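You operate a simulated robot arm through the tools that you are given. There is no shell and no other tool.

The job below is to be done with a simulated robot arm. You get a single attempt, and the scene is never put back.

JOB
Try the blower: pay out the reel, light on, Run, then Stop.
Fine: reel crank a quarter turn to level before the run and back up after; light stays on.

The check looks at the end state, three seconds after you hand in, the way a careful person would. Anything else that was tipped, shoved, dropped, spilled or broken makes it a failure.

ROBOT AND FRAMES
A 7-joint arm with a two-finger parallel gripper, fixed in place. Base frame: the origin is at the foot of the arm, x ahead of it, y to its left, z up; the work surface is at about z = 0.86. Readings come in m, rad, newtons and seconds.
Its first joint turns from -2.601 to 2.601 rad. Payload 3.43 kg.
The tool frame sits at the grasp point between the pads (the TCP): z along the fingers, y along the line on which they close. The tips reach 0.03 m beyond it. Largest opening 0.094 m; finger width 0.028, thickness 0.01; the body of the gripper, 0.05 by 0.096 m, starts 0.055 m behind the TCP.
Orientation is that of the tool frame in the base frame, as a unit quaternion [x, y, z, w]. With the fingers straight down and closing along the base's y, the tool's x points along the base's -x, its y along +y and its z along -z.

CONTROLS
- The arm moves only by the tool arm_command. Its argument "targets" is a list of rows, each an object (a shift or turn left out is 0, a gripper value left out holds the last) with "jaw": the closure, from 0 (fully open) to 1 (shut); "linear": the shift along the tool's x, y, z in m, a list of three; "dr": the turn, a rotation vector about the tool's x, y, z in rad, a list of three. In form: [{"jaw": jaw, "linear": [dx, dy, dz], "dr": [ax, ay, az]}, ...]. A call has 1 to 20 rows; each row is the pose to reach, as a shift and turn from the pose commanded when the call began, along the tool's axes at that moment. A row lasts 0.2 s, in which the tool goes at most 0.05 m and 0.15 rad; a call with a longer step from one row to the next is refused whole, and so is a gripper value outside its range. A pose out of reach is approached as far as the arm can. The call stops where the force on the tool passes 40 N (or 10 N more than at its start, if that is more) or the arm is blocked; 0.2 s more then pass. Each finger travels about 0.045 m/s and halts on what it meets, pressing with about 28 N; the grip force reading is that of the motor and also rises with nothing between the fingers. The clock runs only during rows and for 0.2 s after the last one: add rows that repeat a pose to give the fingers time. It gives the time, the measured TCP pose, the force on the tool (base axes), the opening and the grip force at its end, in the units of the frame above (readings bear some noise), with the torque about the TCP (base axes, N m) and any sound that the robot's microphone picked up.
- Cameras (640 x 400 px; columns grow to the right, rows downward): "scene" is fixed at [0.2181, 0.6518, 1.5682]; the picture's right is [-0.86, -0.52, 0.00], its down [-0.15, 0.25, -0.96] and it looks along [0.50, -0.82, -0.29] (base axes); focal length 324 px, centre (320, 200). "wrist" rides on the gripper at [0.076, 0.014, -0.102] in the tool frame; the picture's right is [-0.18, 0.98, 0.00], its down [-0.75, -0.14, -0.64] and it looks along [-0.63, -0.12, 0.77] (tool axes); focal length 243 px, centre (320, 200). There is no depth. A picture from a camera that has moved, and an enlarged one, comes with that camera's place and axes in the base frame and with its lens.
- camera(camera): a new picture of that camera. No time passes.
- inspect(camera, box): a new picture of the part [left, top, right, bottom] of that camera's present view, enlarged. No time passes.
- close_job(): hands the job in; it is judged then, once.

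Nothing tells you positions but the pictures and the camera data. Unless the task says otherwise, let go and move clear before handing in.

The tools are called by a JSON object that holds its "api" and its "payload". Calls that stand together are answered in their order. arm_command: Moves the arm, as the interface text tells. Its arguments: {"type":"object","properties":{"targets":{"type":"array","items":{"type":"object","properties":{"jaw":{"type":"number"},"linear":{"type":"array","items":{"type":"number"}},"dr":{"type":"array","items":{"type":"number"}}}}}},"required":["targets"]} The other tools are called the same way: camera (camera) takes a picture; inspect (camera, box) takes an enlarged picture of a part of a camera's view; close_job () hands the job in.

At the start:

```text
time: 0.0
tool_pos: [0.6601, -0.7355, 1.2528]
tool_rot: [0.0, 1.0, -0.002, 0.001]
force: [-1.0, -0.1, -0.2]
torque: [-0.03, 0.02, 0.01]
grip_width: 0.0941
finger_force: 0.1
```

scene: 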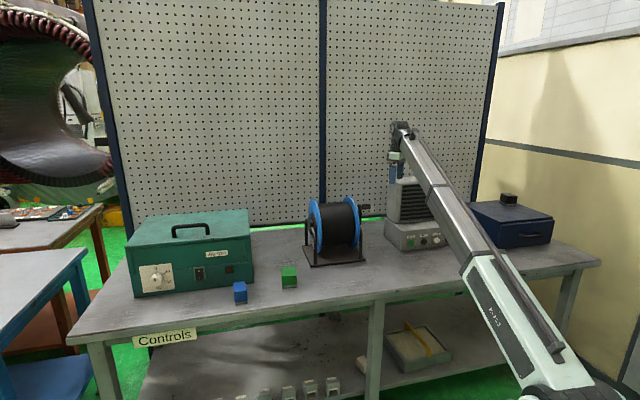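
wrist: 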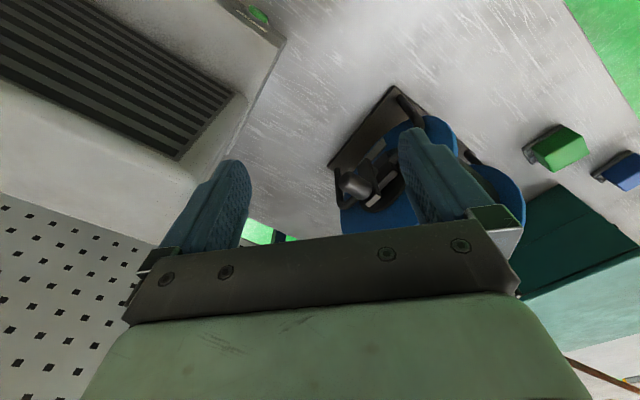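

I see a bench with a green box (dial and switch), blue and green blocks, a cable reel with a crank, a blower-like unit with buttons, and a dark blue box. First I'll look more closely at each.

{"api": "inspect", "payload": {"camera": "scene", "box": [370, 170, 470, 260]}}

{"api": "inspect", "payload": {"camera": "scene", "box": [290, 180, 390, 280]}}

{"api": "inspect", "payload": {"camera": "scene", "box": [120, 205, 310, 310]}}

{"api": "inspect", "payload": {"camera": "scene", "box": [460, 180, 570, 260]}}

{"api": "inspect", "payload": {"camera": "scene", "box": [120, 320, 480, 400]}}

{"api": "inspect", "payload": {"camera": "wrist", "box": [300, 60, 640, 260]}}

```text
4.44 times, centred on (420, 215) of scene
camera zoom: at [0.2181, 0.6518, 1.5682], right [-0.86, -0.52, 0.0], down [-0.15, 0.25, -0.96], along [0.5, -0.82, -0.29], focal length 1439 px, centre (-124, 133)
```

zoom: 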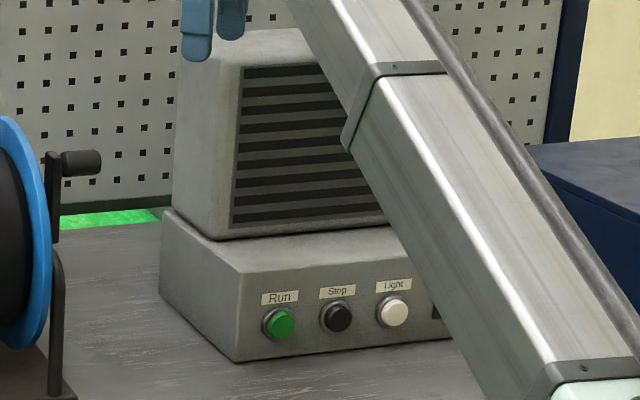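

```text
4.00 times, centred on (340, 230) of scene
camera zoom: at [0.2181, 0.6518, 1.5682], right [-0.86, -0.52, 0.0], down [-0.15, 0.25, -0.96], along [0.5, -0.82, -0.29], focal length 1295 px, centre (240, 80)
```

zoom: 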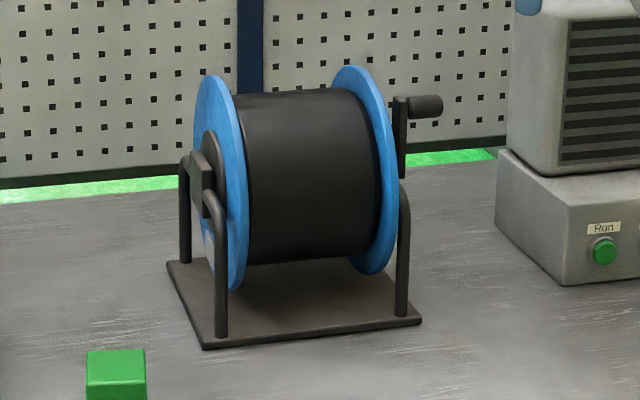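

```text
3.37 times, centred on (215, 258) of scene
camera zoom: at [0.2181, 0.6518, 1.5682], right [-0.86, -0.52, 0.0], down [-0.15, 0.25, -0.96], along [0.5, -0.82, -0.29], focal length 1090 px, centre (674, 6)
```

zoom: 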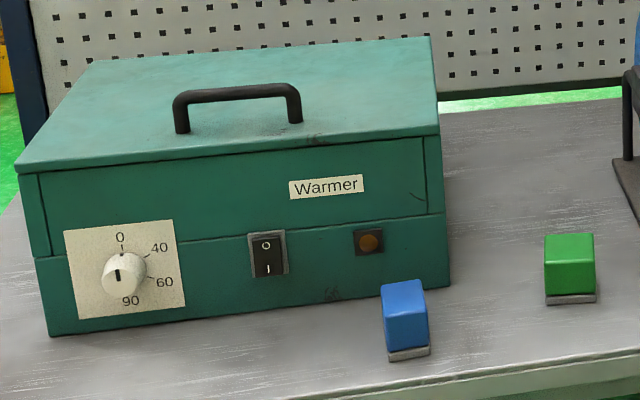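

```text
5.00 times, centred on (515, 220) of scene
camera zoom: at [0.2181, 0.6518, 1.5682], right [-0.86, -0.52, 0.0], down [-0.15, 0.25, -0.96], along [0.5, -0.82, -0.29], focal length 1619 px, centre (-655, 100)
```

zoom: 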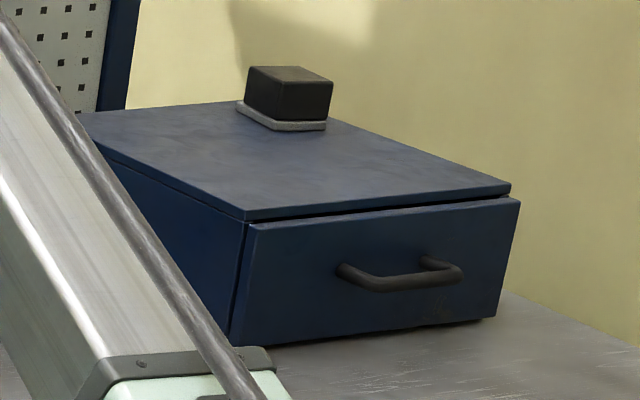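

```text
1.78 times, centred on (300, 360) of scene
camera zoom: at [0.2181, 0.6518, 1.5682], right [-0.86, -0.52, 0.0], down [-0.15, 0.25, -0.96], along [0.5, -0.82, -0.29], focal length 576 px, centre (356, -84)
```

zoom: 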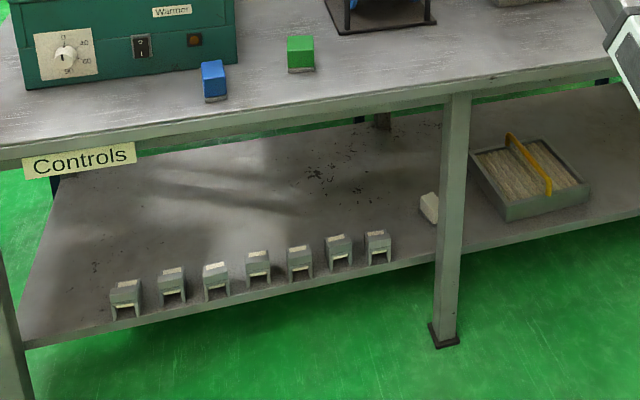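

```text
1.88 times, centred on (470, 160) of wrist
camera zoom: at [0.5843, -0.7205, 1.3556], right [0.18, 0.98, 0.0], down [0.75, -0.14, 0.64], along [0.63, -0.12, -0.76], focal length 457 px, centre (38, 275)
```

zoom: 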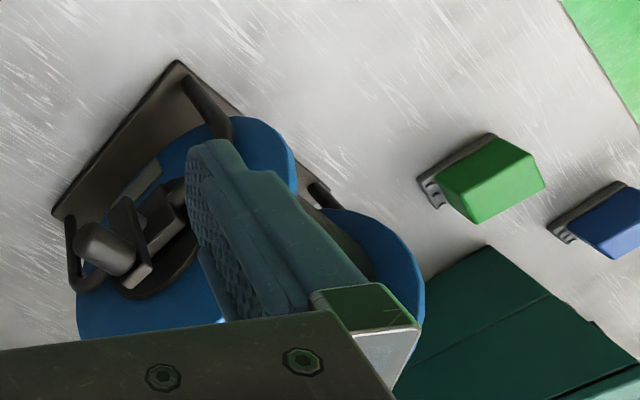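

The blower has Run, Stop and Light buttons on its front, about 4–5 cm above the bench. The reel crank points up on the side facing the blower, near (0.80, -0.75, 1.08). I'll back the tool away and turn it so the wrist camera gets a closer look at both.

{"api": "arm_command", "payload": {"targets": [{"linear": [0.035, 0.022, 0], "dr": [0, 0, 0.13]}, {"linear": [0.07, 0.045, 0], "dr": [0, 0, 0.26]}, {"linear": [0.105, 0.067, 0], "dr": [0, 0, 0.39]}, {"linear": [0.14, 0.09, 0], "dr": [0, 0, 0.52]}, {"linear": [0.175, 0.112, 0], "dr": [0, 0, 0.65]}, {"linear": [0.21, 0.135, 0], "dr": [0, 0, 0.785]}, {"linear": [0.21, 0.135, 0], "dr": [0, 0, 0.785]}]}}

{"api": "camera", "payload": {"camera": "wrist"}}

{"api": "camera", "payload": {"camera": "scene"}}

```text
time: 0.7
tool_pos: [0.5827, -0.6897, 1.2338]
tool_rot: [0.155, 0.988, -0.014, 0.013]
force: [-0.6, -0.1, -0.6]
torque: [0.02, 0.01, 0.03]
grip_width: 0.0939
finger_force: 0.0
out of reach, approached as far as the arm can: row 1, 2, 3
stopped in row 3: the force on the tool passed its limit at 66 N (the readings are from after the stop); the commanded pose is now the measured one
```

```text
taken
camera wrist: at [0.5134, -0.6506, 1.3338], right [0.47, 0.88, -0.01], down [0.66, -0.35, 0.67], along [0.58, -0.33, -0.74], focal length 243 px, centre (320, 200)
```

wrist: 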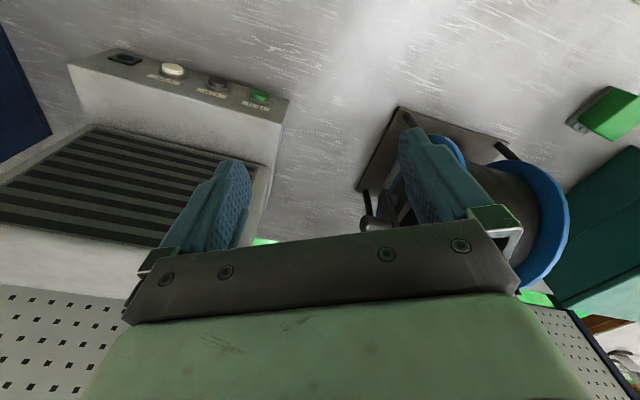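

```text
taken
```

scene: 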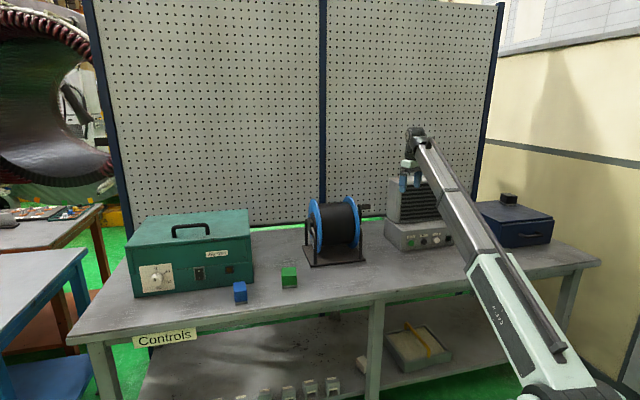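

The reach limit near the start pose caused a jolt. Nothing in the scene looks displaced. I'll continue backing off in smaller steps.

{"api": "arm_command", "payload": {"targets": [{"linear": [0.01, 0.0, 0]}, {"linear": [0.02, 0.0, 0]}, {"linear": [0.035, 0.0, 0], "dr": [0, 0, 0.05]}, {"linear": [0.05, 0, 0], "dr": [0, 0, 0.1]}, {"linear": [0.065, 0, 0], "dr": [0, 0, 0.15]}, {"linear": [0.08, 0, 0], "dr": [0, 0, 0.2]}, {"linear": [0.095, 0, 0], "dr": [0, 0, 0.25]}, {"linear": [0.11, 0, 0], "dr": [0, 0, 0.3]}, {"linear": [0.12, 0, 0], "dr": [0, 0, 0.35]}, {"linear": [0.13, 0, 0], "dr": [0, 0, 0.4]}, {"linear": [0.13, 0, 0], "dr": [0, 0, 0.45]}, {"linear": [0.13, 0, 0], "dr": [0, 0, 0.475]}, {"linear": [0.13, 0, 0], "dr": [0, 0, 0.475]}]}}

{"api": "camera", "payload": {"camera": "wrist"}}

{"api": "camera", "payload": {"camera": "scene"}}

```text
time: 1.5
tool_pos: [0.5591, -0.6822, 1.2324]
tool_rot: [0.16, 0.987, -0.015, 0.016]
force: [5.7, -0.3, -7.2]
torque: [-0.31, 0.22, -0.27]
grip_width: 0.094
finger_force: 0.1
stopped in row 3: the force on the tool passed its limit at 50 N (the readings are from after the stop); the commanded pose is now the measured one
```

```text
taken
camera wrist: at [0.4889, -0.6421, 1.3328], right [0.49, 0.87, -0.02], down [0.65, -0.35, 0.67], along [0.58, -0.34, -0.74], focal length 243 px, centre (320, 200)
```

wrist: 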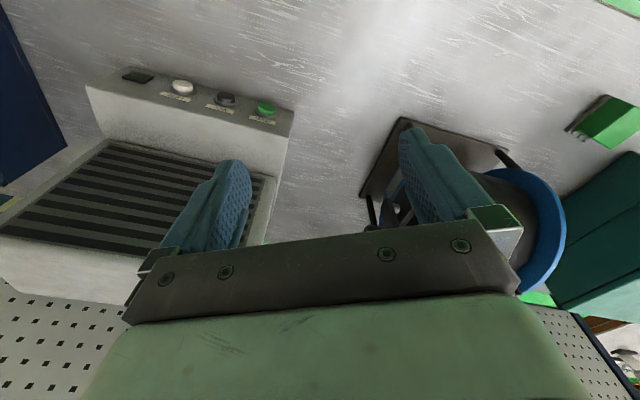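

```text
taken
```

scene: 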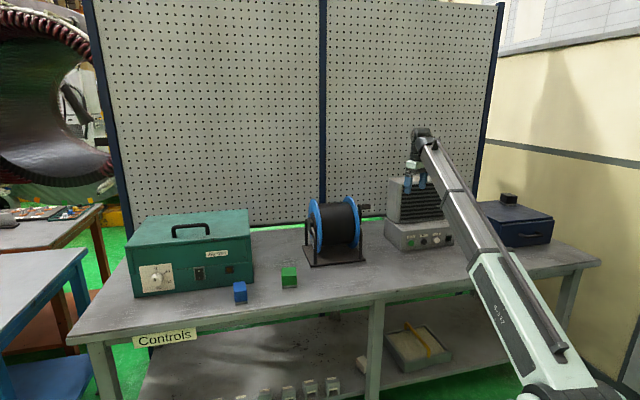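

The arm is nearly straight, so it jolts when it bends. I'll pull straight in toward the base with very small steps.

{"api": "arm_command", "payload": {"targets": [{"linear": [0.003, 0.002, 0]}, {"linear": [0.008, 0.005, 0]}, {"linear": [0.014, 0.009, 0]}, {"linear": [0.021, 0.013, 0]}, {"linear": [0.028, 0.018, 0]}, {"linear": [0.036, 0.023, 0]}, {"linear": [0.044, 0.028, 0]}, {"linear": [0.052, 0.033, 0]}, {"linear": [0.06, 0.038, 0]}, {"linear": [0.068, 0.043, 0]}, {"linear": [0.076, 0.048, 0]}, {"linear": [0.084, 0.053, 0]}, {"linear": [0.09, 0.057, 0]}, {"linear": [0.094, 0.06, 0]}, {"linear": [0.094, 0.06, 0]}]}}

```text
time: 2.3
tool_pos: [0.5497, -0.6717, 1.2319]
tool_rot: [0.16, 0.987, -0.016, 0.019]
force: [6.1, -5.1, -11.3]
torque: [0.0, -0.07, 0.04]
grip_width: 0.0939
finger_force: 0.1
stopped in row 4: the force on the tool passed its limit at 43 N (the readings are from after the stop); the commanded pose is now the measured one
```

The force builds even at slow speed, so something may be touching the tool. I'll look closely at the gripper.

{"api": "inspect", "payload": {"camera": "scene", "box": [370, 110, 470, 260]}}

{"api": "inspect", "payload": {"camera": "scene", "box": [380, 110, 450, 200]}}

{"api": "camera", "payload": {"camera": "wrist"}}

```text
2.67 times, centred on (420, 185) of scene
camera zoom: at [0.2181, 0.6518, 1.5682], right [-0.86, -0.52, 0.0], down [-0.15, 0.25, -0.96], along [0.5, -0.82, -0.29], focal length 863 px, centre (53, 240)
```

zoom: 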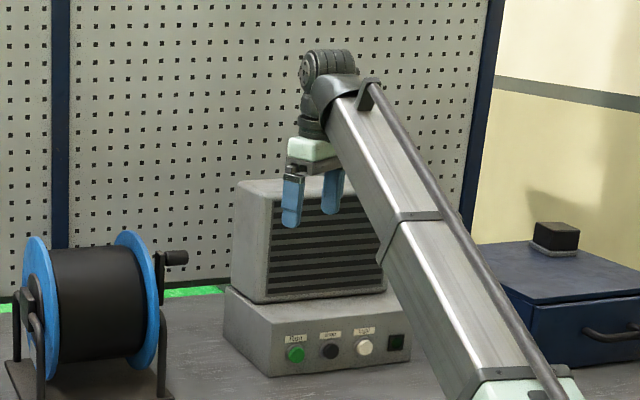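

```text
4.44 times, centred on (415, 155) of scene
camera zoom: at [0.2181, 0.6518, 1.5682], right [-0.86, -0.52, 0.0], down [-0.15, 0.25, -0.96], along [0.5, -0.82, -0.29], focal length 1439 px, centre (-102, 400)
```

zoom: 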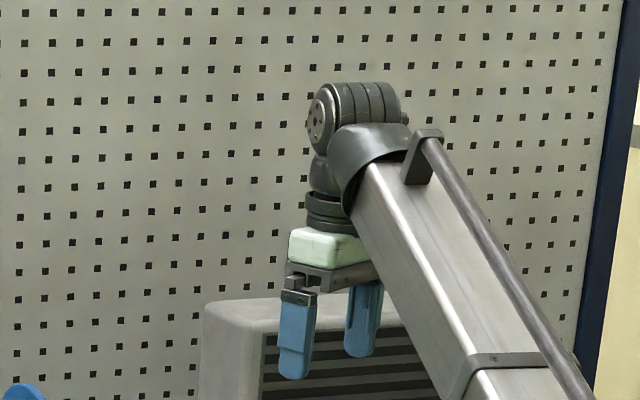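

```text
taken
camera wrist: at [0.4788, -0.6307, 1.3308], right [0.49, 0.87, -0.02], down [0.65, -0.35, 0.68], along [0.58, -0.34, -0.74], focal length 243 px, centre (320, 200)
```

wrist: 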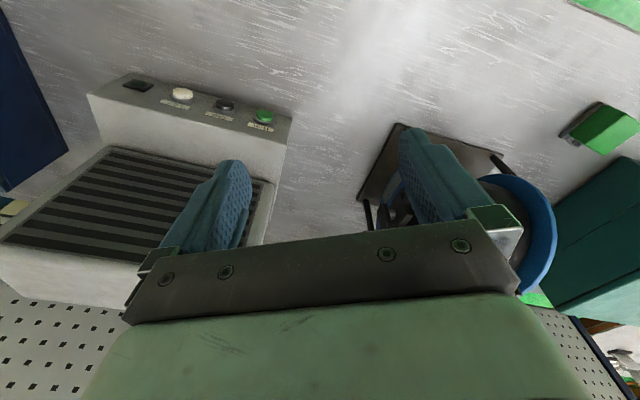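

The force on the tool points outward and down, which fits the hand pressing against the arm's own forearm. I'll tilt the fingers outward, away from the forearm. That is the direction I need for the work anyway.

{"api": "arm_command", "payload": {"targets": [{"dr": [0.013, -0.021, 0]}, {"dr": [0.032, -0.051, 0]}, {"dr": [0.053, -0.085, 0]}, {"dr": [0.08, -0.127, 0]}, {"dr": [0.107, -0.169, 0]}, {"dr": [0.133, -0.212, 0]}, {"dr": [0.16, -0.254, 0]}, {"dr": [0.187, -0.296, 0]}, {"dr": [0.213, -0.338, 0]}, {"dr": [0.213, -0.338, 0]}]}}

{"api": "inspect", "payload": {"camera": "scene", "box": [370, 110, 470, 260]}}

```text
time: 4.5
tool_pos: [0.5499, -0.6706, 1.2307]
tool_rot: [0.155, 0.963, -0.146, 0.166]
force: [-0.2, 0.6, 0.3]
torque: [-0.02, 0.01, 0.01]
grip_width: 0.0942
finger_force: 0.1
```

```text
2.67 times, centred on (420, 185) of scene
camera zoom: at [0.2181, 0.6518, 1.5682], right [-0.86, -0.52, 0.0], down [-0.15, 0.25, -0.96], along [0.5, -0.82, -0.29], focal length 863 px, centre (53, 240)
```

zoom: 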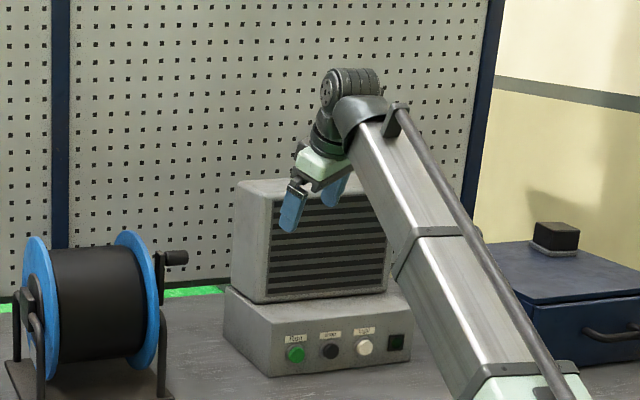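

Contact is cleared and the force reads zero. Next I'll roll the tool so the fingers can close across the crank handle from 45° above, with the camera on the blower side, and stop well short for a look.

{"api": "arm_command", "payload": {"targets": [{"linear": [-0.008, 0.006, 0.0018], "dr": [0.02, -0.016, -0.077]}, {"linear": [-0.0165, 0.012, 0.0036], "dr": [0.041, -0.032, -0.154]}, {"linear": [-0.025, 0.018, 0.0054], "dr": [0.061, -0.048, -0.231]}, {"linear": [-0.033, 0.024, 0.0072], "dr": [0.081, -0.064, -0.308]}, {"linear": [-0.0413, 0.03, 0.009], "dr": [0.101, -0.08, -0.385]}, {"linear": [-0.0495, 0.036, 0.0108], "dr": [0.122, -0.096, -0.462]}, {"linear": [-0.058, 0.0425, 0.0126], "dr": [0.142, -0.112, -0.539]}, {"linear": [-0.066, 0.0486, 0.0144], "dr": [0.162, -0.127, -0.615]}, {"linear": [-0.0743, 0.0547, 0.0161], "dr": [0.183, -0.143, -0.692]}, {"linear": [-0.0826, 0.0607, 0.018], "dr": [0.203, -0.159, -0.769]}, {"linear": [-0.091, 0.067, 0.0197], "dr": [0.223, -0.175, -0.846]}, {"linear": [-0.099, 0.073, 0.0215], "dr": [0.243, -0.191, -0.923]}, {"linear": [-0.1073, 0.079, 0.0233], "dr": [0.264, -0.207, -1.0]}, {"linear": [-0.1156, 0.085, 0.0251], "dr": [0.284, -0.223, -1.077]}, {"linear": [-0.1156, 0.085, 0.0251], "dr": [0.284, -0.223, -1.077]}]}}

{"api": "camera", "payload": {"camera": "wrist"}}

{"api": "camera", "payload": {"camera": "scene"}}

```text
time: 7.7
tool_pos: [0.6903, -0.6313, 1.2322]
tool_rot: [-0.352, 0.854, -0.353, 0.146]
force: [-0.6, 0.3, 0.4]
torque: [0.02, 0.05, -0.04]
grip_width: 0.094
finger_force: 0.0
```

```text
taken
camera wrist: at [0.5775, -0.6272, 1.2947], right [-0.36, 0.62, -0.7], down [0.28, 0.78, 0.55], along [0.89, 0.0, -0.46], focal length 243 px, centre (320, 200)
```

wrist: 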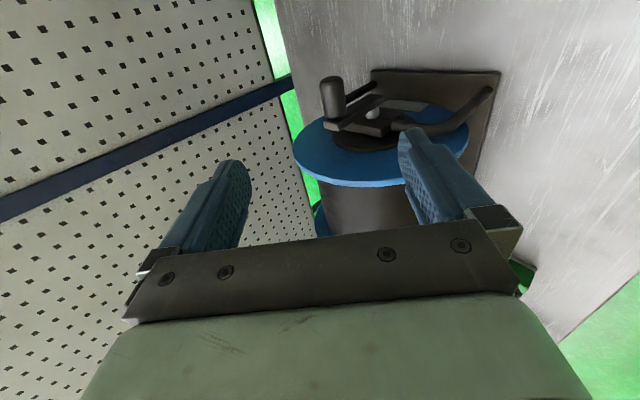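

```text
taken
```

scene: 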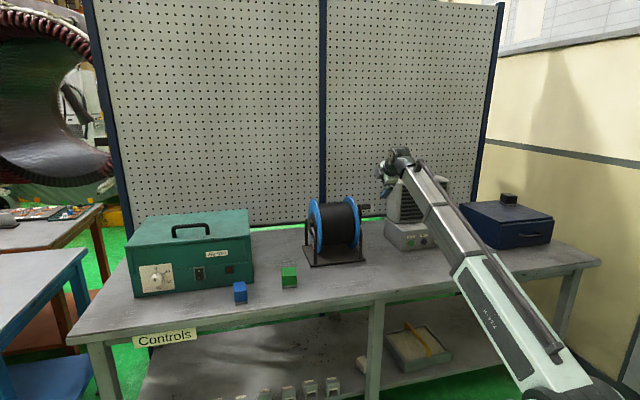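

{"api": "inspect", "payload": {"camera": "wrist", "box": [270, 50, 510, 200]}}

{"api": "inspect", "payload": {"camera": "scene", "box": [300, 185, 380, 275]}}

```text
2.67 times, centred on (390, 125) of wrist
camera zoom: at [0.5775, -0.6272, 1.2947], right [-0.36, 0.62, -0.7], down [0.28, 0.78, 0.55], along [0.89, 0.0, -0.46], focal length 647 px, centre (133, 400)
```

zoom: 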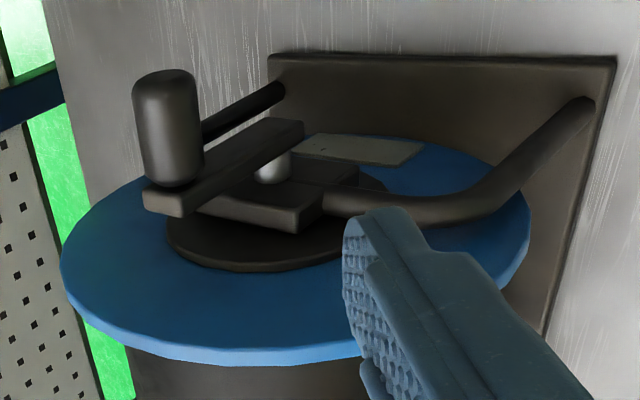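

```text
4.44 times, centred on (340, 230) of scene
camera zoom: at [0.2181, 0.6518, 1.5682], right [-0.86, -0.52, 0.0], down [-0.15, 0.25, -0.96], along [0.5, -0.82, -0.29], focal length 1439 px, centre (231, 67)
```

zoom: 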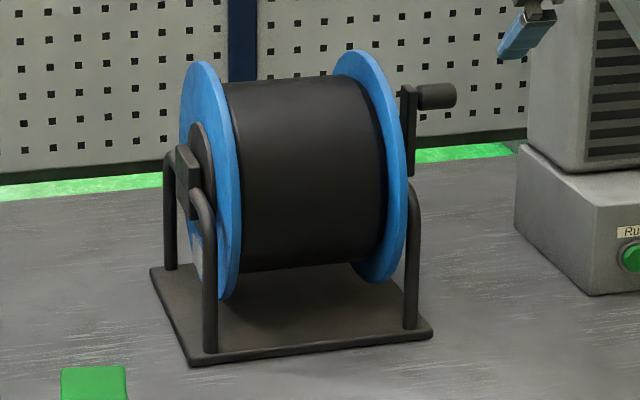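

The two views agree: the handle centre is near (0.784, -0.708, 1.096), about 27 mm thick, and the pivot is near z = 1.03. I'll approach along the tool axis and stop short to check alignment.

{"api": "arm_command", "payload": {"targets": [{"linear": [-0.002, 0.002, 0.015]}, {"linear": [-0.004, 0.005, 0.04]}, {"linear": [-0.007, 0.009, 0.065]}, {"linear": [-0.009, 0.0112, 0.09]}, {"linear": [-0.009, 0.0112, 0.11]}, {"linear": [-0.009, 0.0112, 0.11]}]}}

{"api": "camera", "payload": {"camera": "wrist"}}

{"api": "inspect", "payload": {"camera": "scene", "box": [300, 140, 460, 275]}}

```text
time: 9.1
tool_pos: [0.7444, -0.6745, 1.1458]
tool_rot: [-0.352, 0.854, -0.354, 0.146]
force: [1.0, 1.0, 0.5]
torque: [-0.04, 0.0, 0.01]
grip_width: 0.094
finger_force: 0.1
```

```text
taken
camera wrist: at [0.6325, -0.6702, 1.2082], right [-0.36, 0.62, -0.7], down [0.28, 0.78, 0.55], along [0.89, 0.0, -0.46], focal length 243 px, centre (320, 200)
```

wrist: 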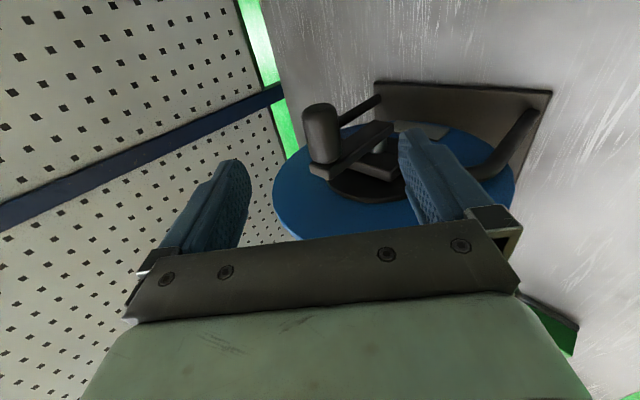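

```text
2.96 times, centred on (380, 208) of scene
camera zoom: at [0.2181, 0.6518, 1.5682], right [-0.86, -0.52, 0.0], down [-0.15, 0.25, -0.96], along [0.5, -0.82, -0.29], focal length 959 px, centre (142, 178)
```

zoom: 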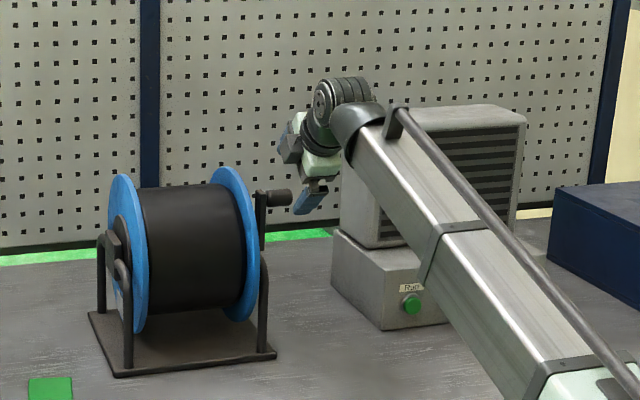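

The alignment matches the prediction. I'll advance the last 7 cm so the handle sits between the fingers.

{"api": "arm_command", "payload": {"targets": [{"linear": [0, 0, 0.012]}, {"linear": [0, 0, 0.027]}, {"linear": [-0.001, 0, 0.042]}, {"linear": [-0.001, 0, 0.057]}, {"linear": [-0.001, 0, 0.067]}, {"linear": [-0.001, 0, 0.072]}, {"linear": [-0.001, 0, 0.072]}]}}

{"api": "camera", "payload": {"camera": "wrist"}}

{"api": "inspect", "payload": {"camera": "scene", "box": [300, 140, 460, 275]}}

```text
time: 10.7
tool_pos: [0.7813, -0.711, 1.0943]
tool_rot: [-0.352, 0.854, -0.355, 0.145]
force: [0.1, -0.3, 0.7]
torque: [0.01, 0.01, 0.01]
grip_width: 0.0939
finger_force: 0.1
```

```text
taken
camera wrist: at [0.6693, -0.7065, 1.1575], right [-0.36, 0.62, -0.7], down [0.28, 0.78, 0.55], along [0.89, 0.0, -0.46], focal length 243 px, centre (320, 200)
```

wrist: 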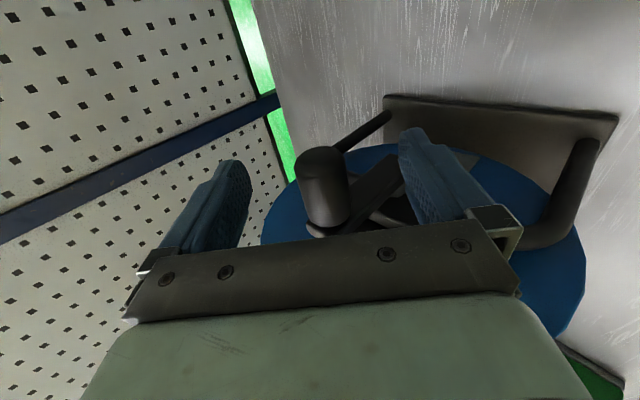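

```text
2.96 times, centred on (380, 208) of scene
camera zoom: at [0.2181, 0.6518, 1.5682], right [-0.86, -0.52, 0.0], down [-0.15, 0.25, -0.96], along [0.5, -0.82, -0.29], focal length 959 px, centre (142, 178)
```

zoom: 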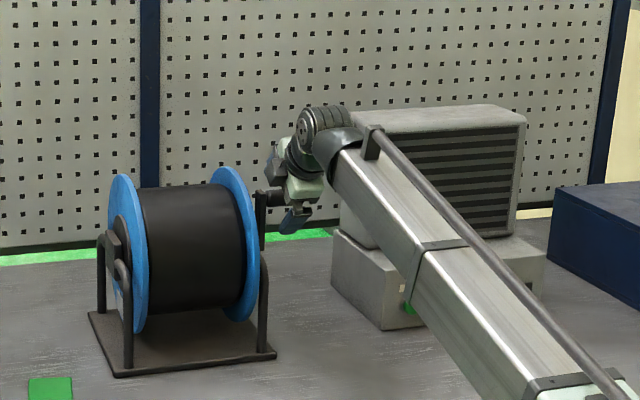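

The handle is centred between the pads. I'll close to measure its diameter and confirm its position.

{"api": "arm_command", "payload": {"targets": [{"jaw": 1.0}, {"jaw": 1.0}, {"jaw": 1.0}, {"jaw": 1.0}, {"jaw": 1.0}, {"jaw": 1.0}]}}

{"api": "camera", "payload": {"camera": "wrist"}}

```text
time: 12.1
tool_pos: [0.7813, -0.7112, 1.0941]
tool_rot: [-0.353, 0.854, -0.353, 0.146]
force: [-2.6, 2.4, -7.7]
torque: [-0.03, 0.08, 0.13]
grip_width: 0.029
finger_force: 44.9
```

```text
taken
camera wrist: at [0.6693, -0.7065, 1.157], right [-0.36, 0.62, -0.69], down [0.29, 0.78, 0.55], along [0.89, 0.0, -0.46], focal length 243 px, centre (320, 200)
```

wrist: 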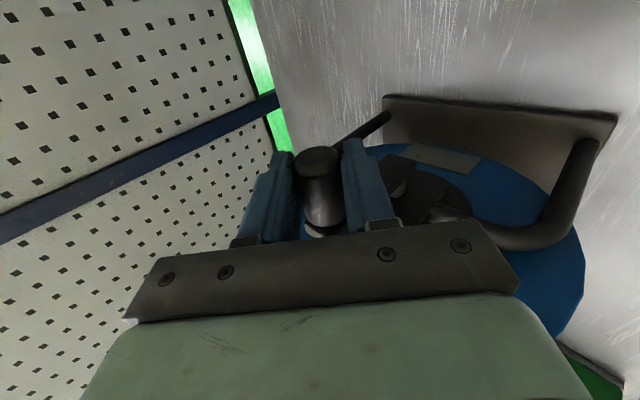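

The handle measures about 29 mm. I'll loosen the grip slightly so it cages the handle, then try the first 15–20° of the turn toward the arm, watching the force.

{"api": "arm_command", "payload": {"targets": [{"jaw": 0.655}, {"jaw": 0.655}, {"jaw": 0.655}, {"jaw": 0.655, "linear": [0, 0.002, -0.002]}, {"jaw": 0.655, "linear": [0, 0.00425, -0.0039]}, {"jaw": 0.655, "linear": [0, 0.0065, -0.0057]}, {"jaw": 0.655, "linear": [0, 0.0088, -0.0074]}, {"jaw": 0.655, "linear": [0, 0.0112, -0.009]}, {"jaw": 0.655, "linear": [0, 0.01367, -0.0105]}, {"jaw": 0.655, "linear": [0, 0.01367, -0.0105]}]}}

{"api": "camera", "payload": {"camera": "wrist"}}

{"api": "inspect", "payload": {"camera": "scene", "box": [300, 140, 460, 275]}}

```text
time: 14.3
tool_pos: [0.7692, -0.6981, 1.0935]
tool_rot: [-0.351, 0.854, -0.354, 0.146]
force: [2.5, -0.9, 5.8]
torque: [-0.02, -0.08, -0.03]
grip_width: 0.0355
finger_force: 3.1
```

```text
taken
camera wrist: at [0.657, -0.6935, 1.1557], right [-0.36, 0.62, -0.7], down [0.29, 0.78, 0.55], along [0.89, 0.0, -0.46], focal length 243 px, centre (320, 200)
```

wrist: 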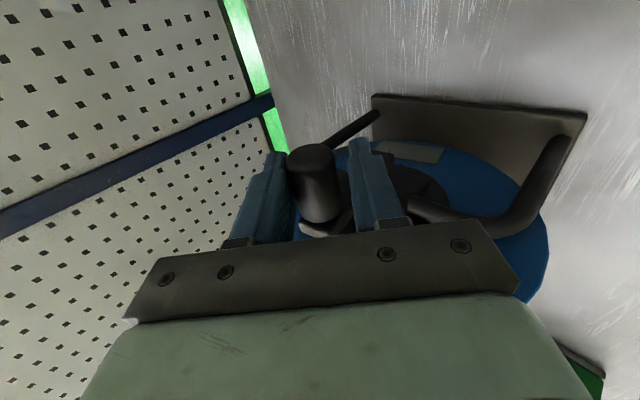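

```text
2.96 times, centred on (380, 208) of scene
camera zoom: at [0.2181, 0.6518, 1.5682], right [-0.86, -0.52, 0.0], down [-0.15, 0.25, -0.96], along [0.5, -0.82, -0.29], focal length 959 px, centre (142, 178)
```

zoom: 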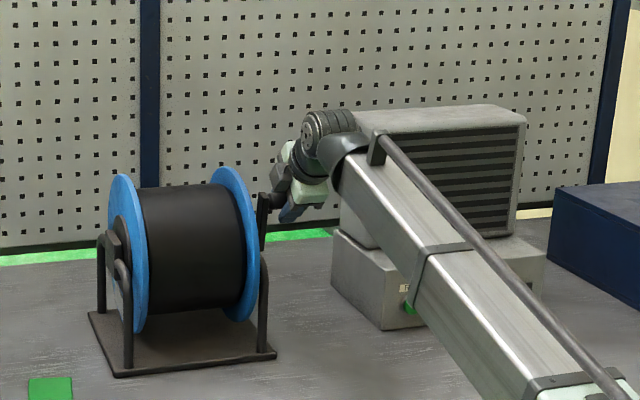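

{"api": "inspect", "payload": {"camera": "wrist", "box": [240, 80, 480, 230]}}

{"api": "inspect", "payload": {"camera": "scene", "box": [335, 185, 385, 275]}}

```text
2.67 times, centred on (360, 155) of wrist
camera zoom: at [0.657, -0.6935, 1.1557], right [-0.36, 0.62, -0.7], down [0.29, 0.78, 0.55], along [0.89, 0.0, -0.46], focal length 647 px, centre (213, 320)
```

zoom: 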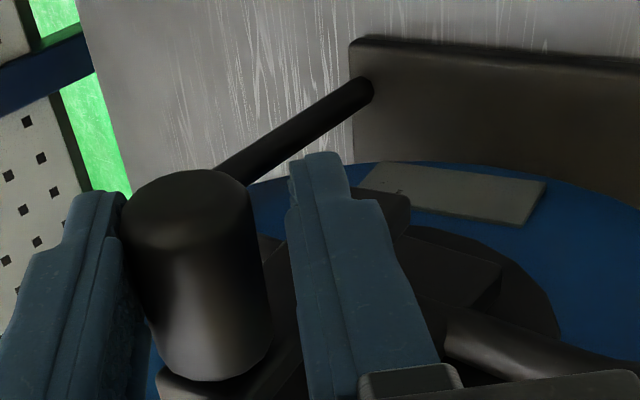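

```text
4.44 times, centred on (360, 230) of scene
camera zoom: at [0.2181, 0.6518, 1.5682], right [-0.86, -0.52, 0.0], down [-0.15, 0.25, -0.96], along [0.5, -0.82, -0.29], focal length 1439 px, centre (142, 67)
```

zoom: 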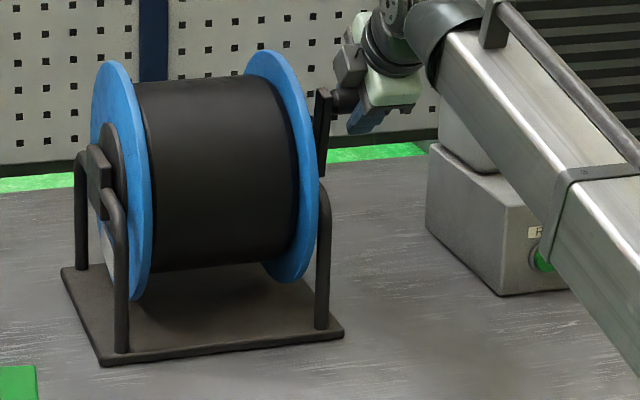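

The crank is turning toward the arm at low force, and the reel stays put. I'll continue along the arc to about 45°.

{"api": "arm_command", "payload": {"targets": [{"linear": [0, 0.0038, -0.002]}, {"linear": [0, 0.0077, -0.0038]}, {"linear": [0, 0.0118, -0.0053]}, {"linear": [0, 0.0159, -0.0066]}, {"linear": [0, 0.02, -0.0075]}, {"linear": [0, 0.0244, -0.0083]}, {"linear": [0, 0.0287, -0.0086]}, {"linear": [0, 0.033, -0.0088]}, {"linear": [0, 0.033, -0.0088]}]}}

{"api": "inspect", "payload": {"camera": "wrist", "box": [240, 80, 480, 230]}}

{"api": "inspect", "payload": {"camera": "scene", "box": [335, 185, 385, 275]}}

```text
time: 16.3
tool_pos: [0.7479, -0.6774, 1.0746]
tool_rot: [-0.352, 0.854, -0.355, 0.146]
force: [0.1, -0.2, 3.0]
torque: [0.02, -0.05, -0.03]
grip_width: 0.0339
finger_force: 1.6
```

```text
2.67 times, centred on (360, 155) of wrist
camera zoom: at [0.6363, -0.672, 1.1378], right [-0.36, 0.62, -0.69], down [0.29, 0.78, 0.55], along [0.89, 0.0, -0.46], focal length 647 px, centre (213, 320)
```

zoom: 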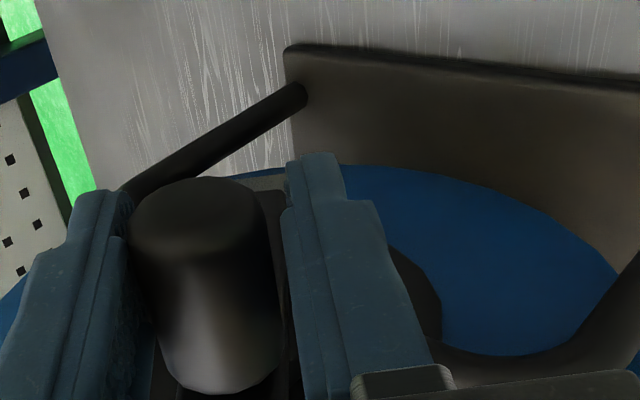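

```text
4.44 times, centred on (360, 230) of scene
camera zoom: at [0.2181, 0.6518, 1.5682], right [-0.86, -0.52, 0.0], down [-0.15, 0.25, -0.96], along [0.5, -0.82, -0.29], focal length 1439 px, centre (142, 67)
```

zoom: 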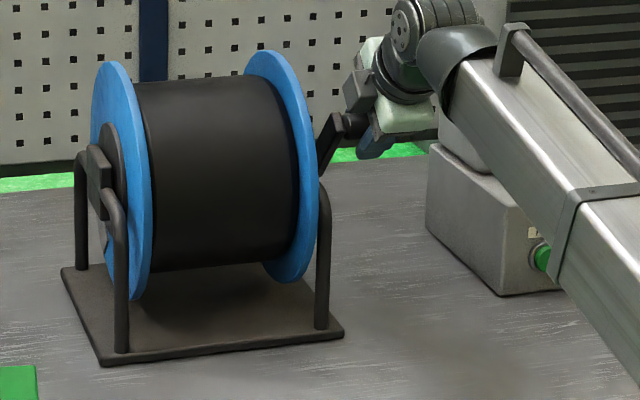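

This is working well. I'll continue to the level position.

{"api": "arm_command", "payload": {"targets": [{"linear": [0, 0.0043, 0.0002]}, {"linear": [0, 0.0086, 0.0006]}, {"linear": [0, 0.0129, 0.0014]}, {"linear": [0, 0.0171, 0.0023]}, {"linear": [0, 0.0213, 0.0035]}, {"linear": [0, 0.0253, 0.005]}, {"linear": [0, 0.0292, 0.0068]}, {"linear": [0, 0.033, 0.0089]}, {"linear": [0, 0.0367, 0.0111]}, {"linear": [0, 0.0402, 0.0136]}, {"linear": [0, 0.0435, 0.0164]}, {"linear": [0, 0.0467, 0.0193]}, {"linear": [0, 0.0467, 0.0193]}]}}

{"api": "inspect", "payload": {"camera": "wrist", "box": [240, 80, 480, 230]}}

{"api": "inspect", "payload": {"camera": "scene", "box": [335, 185, 385, 275]}}

```text
time: 19.1
tool_pos: [0.7347, -0.6637, 1.0291]
tool_rot: [-0.352, 0.854, -0.354, 0.146]
force: [1.7, -1.0, 1.6]
torque: [0.0, -0.01, -0.03]
grip_width: 0.0337
finger_force: 0.9
```

```text
2.67 times, centred on (360, 155) of wrist
camera zoom: at [0.6231, -0.6592, 1.0914], right [-0.36, 0.62, -0.7], down [0.28, 0.78, 0.55], along [0.89, 0.0, -0.46], focal length 647 px, centre (213, 320)
```

zoom: 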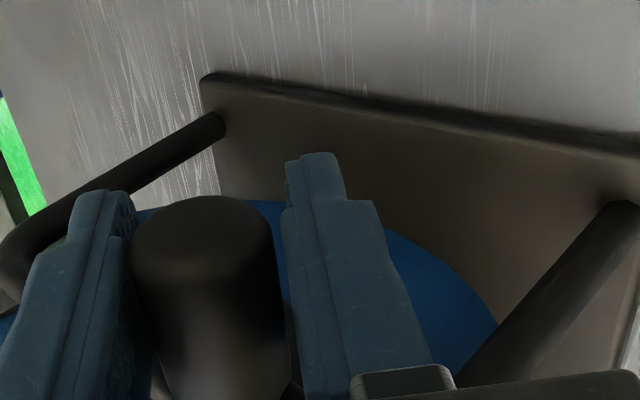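

```text
4.44 times, centred on (360, 230) of scene
camera zoom: at [0.2181, 0.6518, 1.5682], right [-0.86, -0.52, 0.0], down [-0.15, 0.25, -0.96], along [0.5, -0.82, -0.29], focal length 1439 px, centre (142, 67)
```

zoom: 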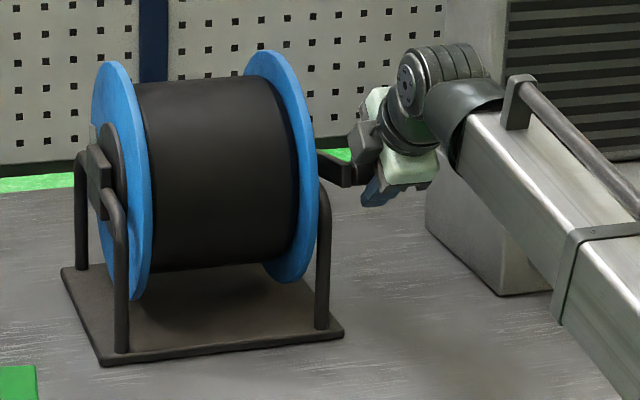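

The crank looks close to level. I'll open and back off to measure it.

{"api": "arm_command", "payload": {"targets": [{"jaw": 0.4}, {"jaw": 0.2}, {"jaw": 0.0}, {"jaw": 0.0}, {"jaw": 0.0, "linear": [0, 0, -0.015]}, {"jaw": 0.0, "linear": [0, 0, -0.035]}, {"jaw": 0.0, "linear": [0, 0, -0.055]}, {"jaw": 0.0, "linear": [0, 0, -0.075]}, {"jaw": 0.0, "linear": [0, 0, -0.095]}, {"jaw": 0.0, "linear": [0, 0, -0.11]}, {"jaw": 0.0, "linear": [0, 0, -0.11]}]}}

{"api": "inspect", "payload": {"camera": "wrist", "box": [250, 50, 570, 250]}}

{"api": "inspect", "payload": {"camera": "scene", "box": [335, 185, 385, 275]}}

```text
time: 21.5
tool_pos: [0.6797, -0.6088, 1.1064]
tool_rot: [-0.352, 0.854, -0.354, 0.146]
force: [-1.2, -0.2, 1.0]
torque: [0.01, -0.01, -0.01]
grip_width: 0.0937
finger_force: 0.1
```

```text
2.00 times, centred on (410, 150) of wrist
camera zoom: at [0.5675, -0.6043, 1.1699], right [-0.36, 0.62, -0.7], down [0.29, 0.78, 0.55], along [0.89, 0.0, -0.46], focal length 485 px, centre (140, 300)
```

zoom: 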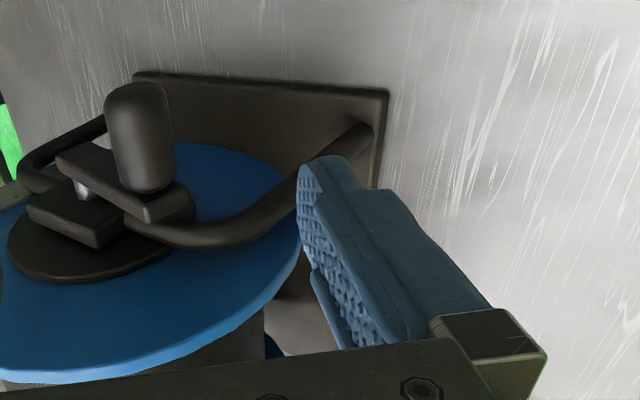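

```text
4.44 times, centred on (360, 230) of scene
camera zoom: at [0.2181, 0.6518, 1.5682], right [-0.86, -0.52, 0.0], down [-0.15, 0.25, -0.96], along [0.5, -0.82, -0.29], focal length 1439 px, centre (142, 67)
```

zoom: 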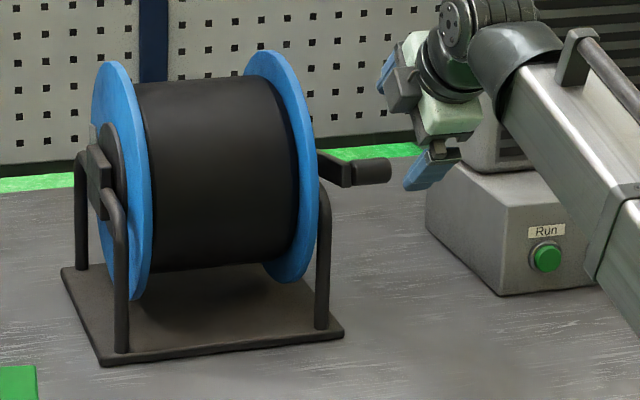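

Comparing the crank edges with the horizontal plate edge, the crank is still about 11° above level. The handle needs to drop roughly 13 mm, so I'll re-grip it and lower it that much.

{"api": "arm_command", "payload": {"targets": [{"linear": [0, -0.001, 0.015]}, {"linear": [0, -0.002, 0.035]}, {"linear": [0, -0.003, 0.055]}, {"linear": [0, -0.0032, 0.075]}, {"linear": [0, -0.0032, 0.093]}, {"linear": [0, -0.0032, 0.103]}, {"linear": [0, -0.0032, 0.103]}, {"linear": [0, -0.0032, 0.103], "jaw": 1.0}, {"linear": [0, -0.0032, 0.103], "jaw": 1.0}, {"linear": [0, -0.0032, 0.103], "jaw": 1.0}, {"linear": [0, -0.0032, 0.103], "jaw": 1.0}, {"linear": [0, -0.0032, 0.103], "jaw": 1.0}, {"linear": [0, -0.0032, 0.103], "jaw": 1.0}]}}

{"api": "inspect", "payload": {"camera": "wrist", "box": [240, 80, 480, 230]}}

```text
time: 24.3
tool_pos: [0.7305, -0.6609, 1.0371]
tool_rot: [-0.352, 0.854, -0.354, 0.146]
force: [-12.6, 12.6, -0.3]
torque: [0.15, 0.04, 0.21]
grip_width: 0.0297
finger_force: 44.9
```

```text
2.67 times, centred on (360, 155) of wrist
camera zoom: at [0.6185, -0.6565, 1.0996], right [-0.36, 0.62, -0.69], down [0.29, 0.78, 0.55], along [0.89, 0.0, -0.46], focal length 647 px, centre (213, 320)
```

zoom: 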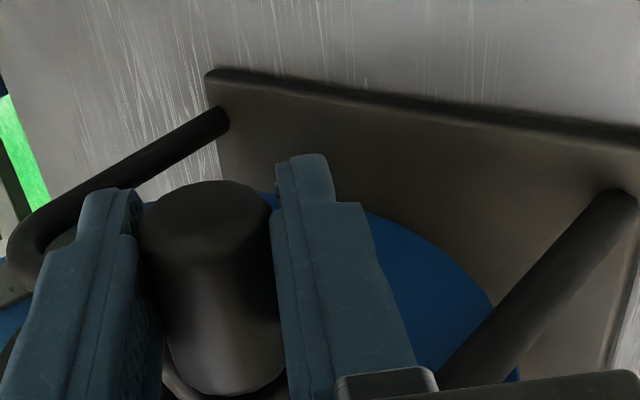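

{"api": "arm_command", "payload": {"targets": [{"linear": [0, 0.0021, -0.0021]}, {"linear": [0, 0.0042, 0.0]}, {"linear": [0, 0.0063, 0.0021]}, {"linear": [0, 0.0084, 0.0042]}, {"linear": [0, 0.01, 0.0058]}, {"linear": [0, 0.0113, 0.0071]}, {"linear": [0, 0.0113, 0.0071]}]}}

```text
time: 26.1
tool_pos: [0.7284, -0.6581, 1.0237]
tool_rot: [-0.353, 0.854, -0.354, 0.145]
force: [-9.7, 5.3, 8.0]
torque: [-0.03, -0.46, 0.3]
grip_width: 0.0274
finger_force: 45.3
stopped in row 7: the force on the tool passed its limit at 40 N (the readings are from after the stop); the commanded pose is now the measured one
```

{"api": "inspect", "payload": {"camera": "wrist", "box": [240, 80, 480, 230]}}

{"api": "inspect", "payload": {"camera": "scene", "box": [335, 185, 385, 275]}}

```text
2.67 times, centred on (360, 155) of wrist
camera zoom: at [0.6164, -0.6539, 1.0865], right [-0.36, 0.62, -0.69], down [0.29, 0.78, 0.55], along [0.89, 0.0, -0.46], focal length 647 px, centre (213, 320)
```

zoom: 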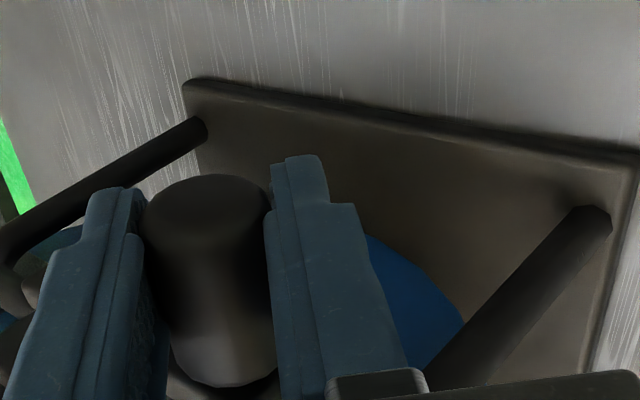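

```text
4.44 times, centred on (360, 230) of scene
camera zoom: at [0.2181, 0.6518, 1.5682], right [-0.86, -0.52, 0.0], down [-0.15, 0.25, -0.96], along [0.5, -0.82, -0.29], focal length 1439 px, centre (142, 67)
```

zoom: 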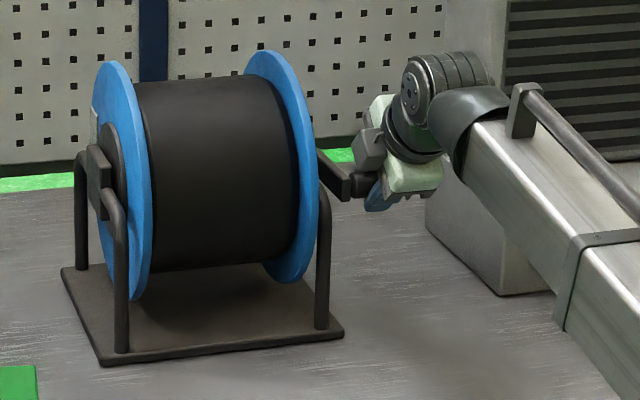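

The crank moved further down. I'll release, back off and re-measure.

{"api": "arm_command", "payload": {"targets": [{"jaw": 0.6}, {"jaw": 0.3}, {"jaw": 0.0}, {"jaw": 0.0}, {"jaw": 0.0, "linear": [0, 0, -0.015]}, {"jaw": 0.0, "linear": [0, 0, -0.035]}, {"jaw": 0.0, "linear": [0, 0, -0.055]}, {"jaw": 0.0, "linear": [0, 0, -0.075]}, {"jaw": 0.0, "linear": [0, 0, -0.095]}, {"jaw": 0.0, "linear": [0, 0, -0.11]}, {"jaw": 0.0, "linear": [0, 0, -0.11]}]}}

{"api": "inspect", "payload": {"camera": "wrist", "box": [250, 50, 570, 250]}}

{"api": "inspect", "payload": {"camera": "wrist", "box": [250, 60, 410, 160]}}

{"api": "inspect", "payload": {"camera": "scene", "box": [335, 185, 385, 275]}}

```text
time: 28.5
tool_pos: [0.6739, -0.604, 1.0996]
tool_rot: [-0.353, 0.855, -0.352, 0.145]
force: [0.2, 0.6, -0.1]
torque: [0.02, 0.02, -0.01]
grip_width: 0.0937
finger_force: 0.1
```

```text
2.00 times, centred on (410, 150) of wrist
camera zoom: at [0.563, -0.5994, 1.1638], right [-0.36, 0.62, -0.69], down [0.29, 0.78, 0.55], along [0.89, 0.0, -0.46], focal length 485 px, centre (140, 300)
```

zoom: 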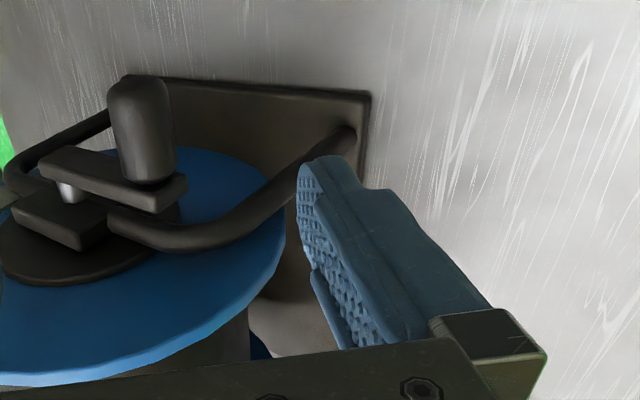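

```text
4.00 times, centred on (330, 110) of wrist
camera zoom: at [0.563, -0.5994, 1.1638], right [-0.36, 0.62, -0.69], down [0.29, 0.78, 0.55], along [0.89, 0.0, -0.46], focal length 970 px, centre (280, 560)
```

zoom: 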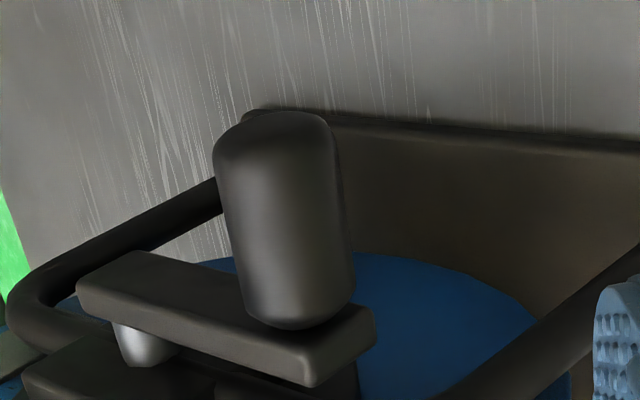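

```text
4.44 times, centred on (360, 230) of scene
camera zoom: at [0.2181, 0.6518, 1.5682], right [-0.86, -0.52, 0.0], down [-0.15, 0.25, -0.96], along [0.5, -0.82, -0.29], focal length 1439 px, centre (142, 67)
```

zoom: 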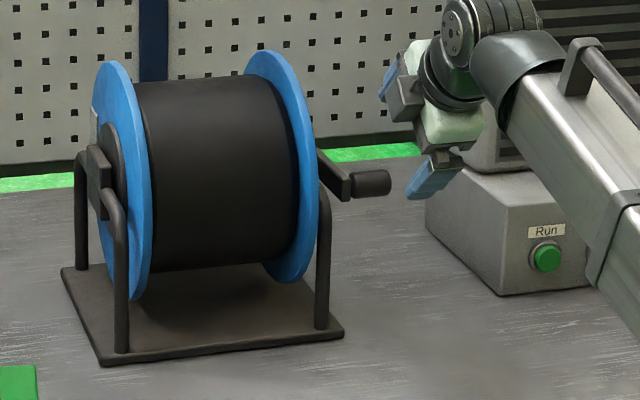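

The crank now measures level within about a degree, with the handle at z ≈ 1.023. Next I'll move in front of the blower to look at its buttons.

{"api": "arm_command", "payload": {"targets": [{"linear": [0.02, 0.007, -0.005]}, {"linear": [0.05, 0.017, -0.012]}, {"linear": [0.08, 0.027, -0.019]}, {"linear": [0.11, 0.037, -0.026]}, {"linear": [0.14, 0.047, -0.033]}, {"linear": [0.17, 0.057, -0.04]}, {"linear": [0.2, 0.067, -0.047]}, {"linear": [0.23, 0.077, -0.054]}, {"linear": [0.255, 0.086, -0.06]}, {"linear": [0.2757, 0.0923, -0.0644]}, {"linear": [0.2757, 0.0923, -0.0644]}]}}

{"api": "camera", "payload": {"camera": "wrist"}}

{"api": "camera", "payload": {"camera": "scene"}}

```text
time: 30.9
tool_pos: [0.4006, -0.7191, 1.0818]
tool_rot: [-0.353, 0.855, -0.352, 0.144]
force: [-0.2, 0.1, -0.1]
torque: [0.01, 0.0, -0.03]
grip_width: 0.0942
finger_force: 0.1
```

```text
taken
camera wrist: at [0.2888, -0.7141, 1.1454], right [-0.36, 0.62, -0.69], down [0.29, 0.78, 0.55], along [0.89, 0.0, -0.46], focal length 243 px, centre (320, 200)
```

wrist: 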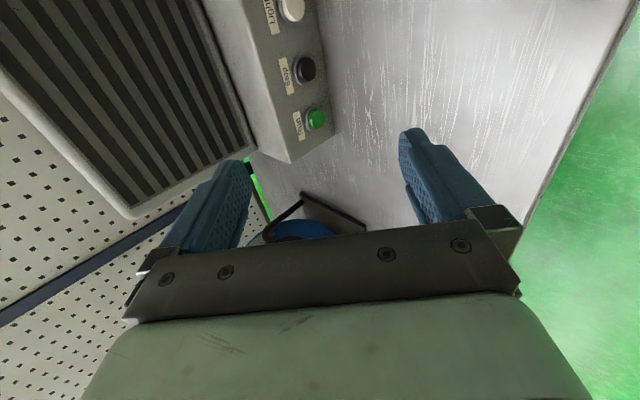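

```text
taken
```

scene: 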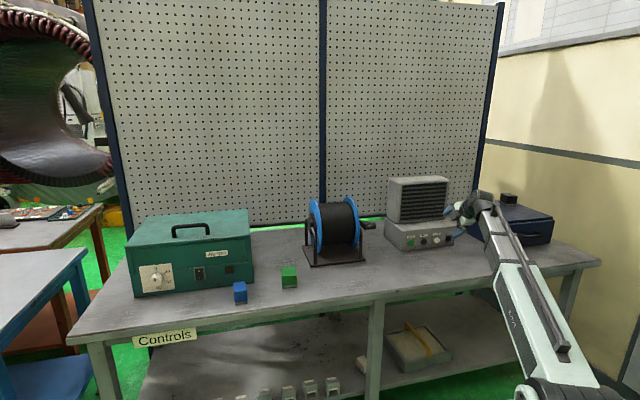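

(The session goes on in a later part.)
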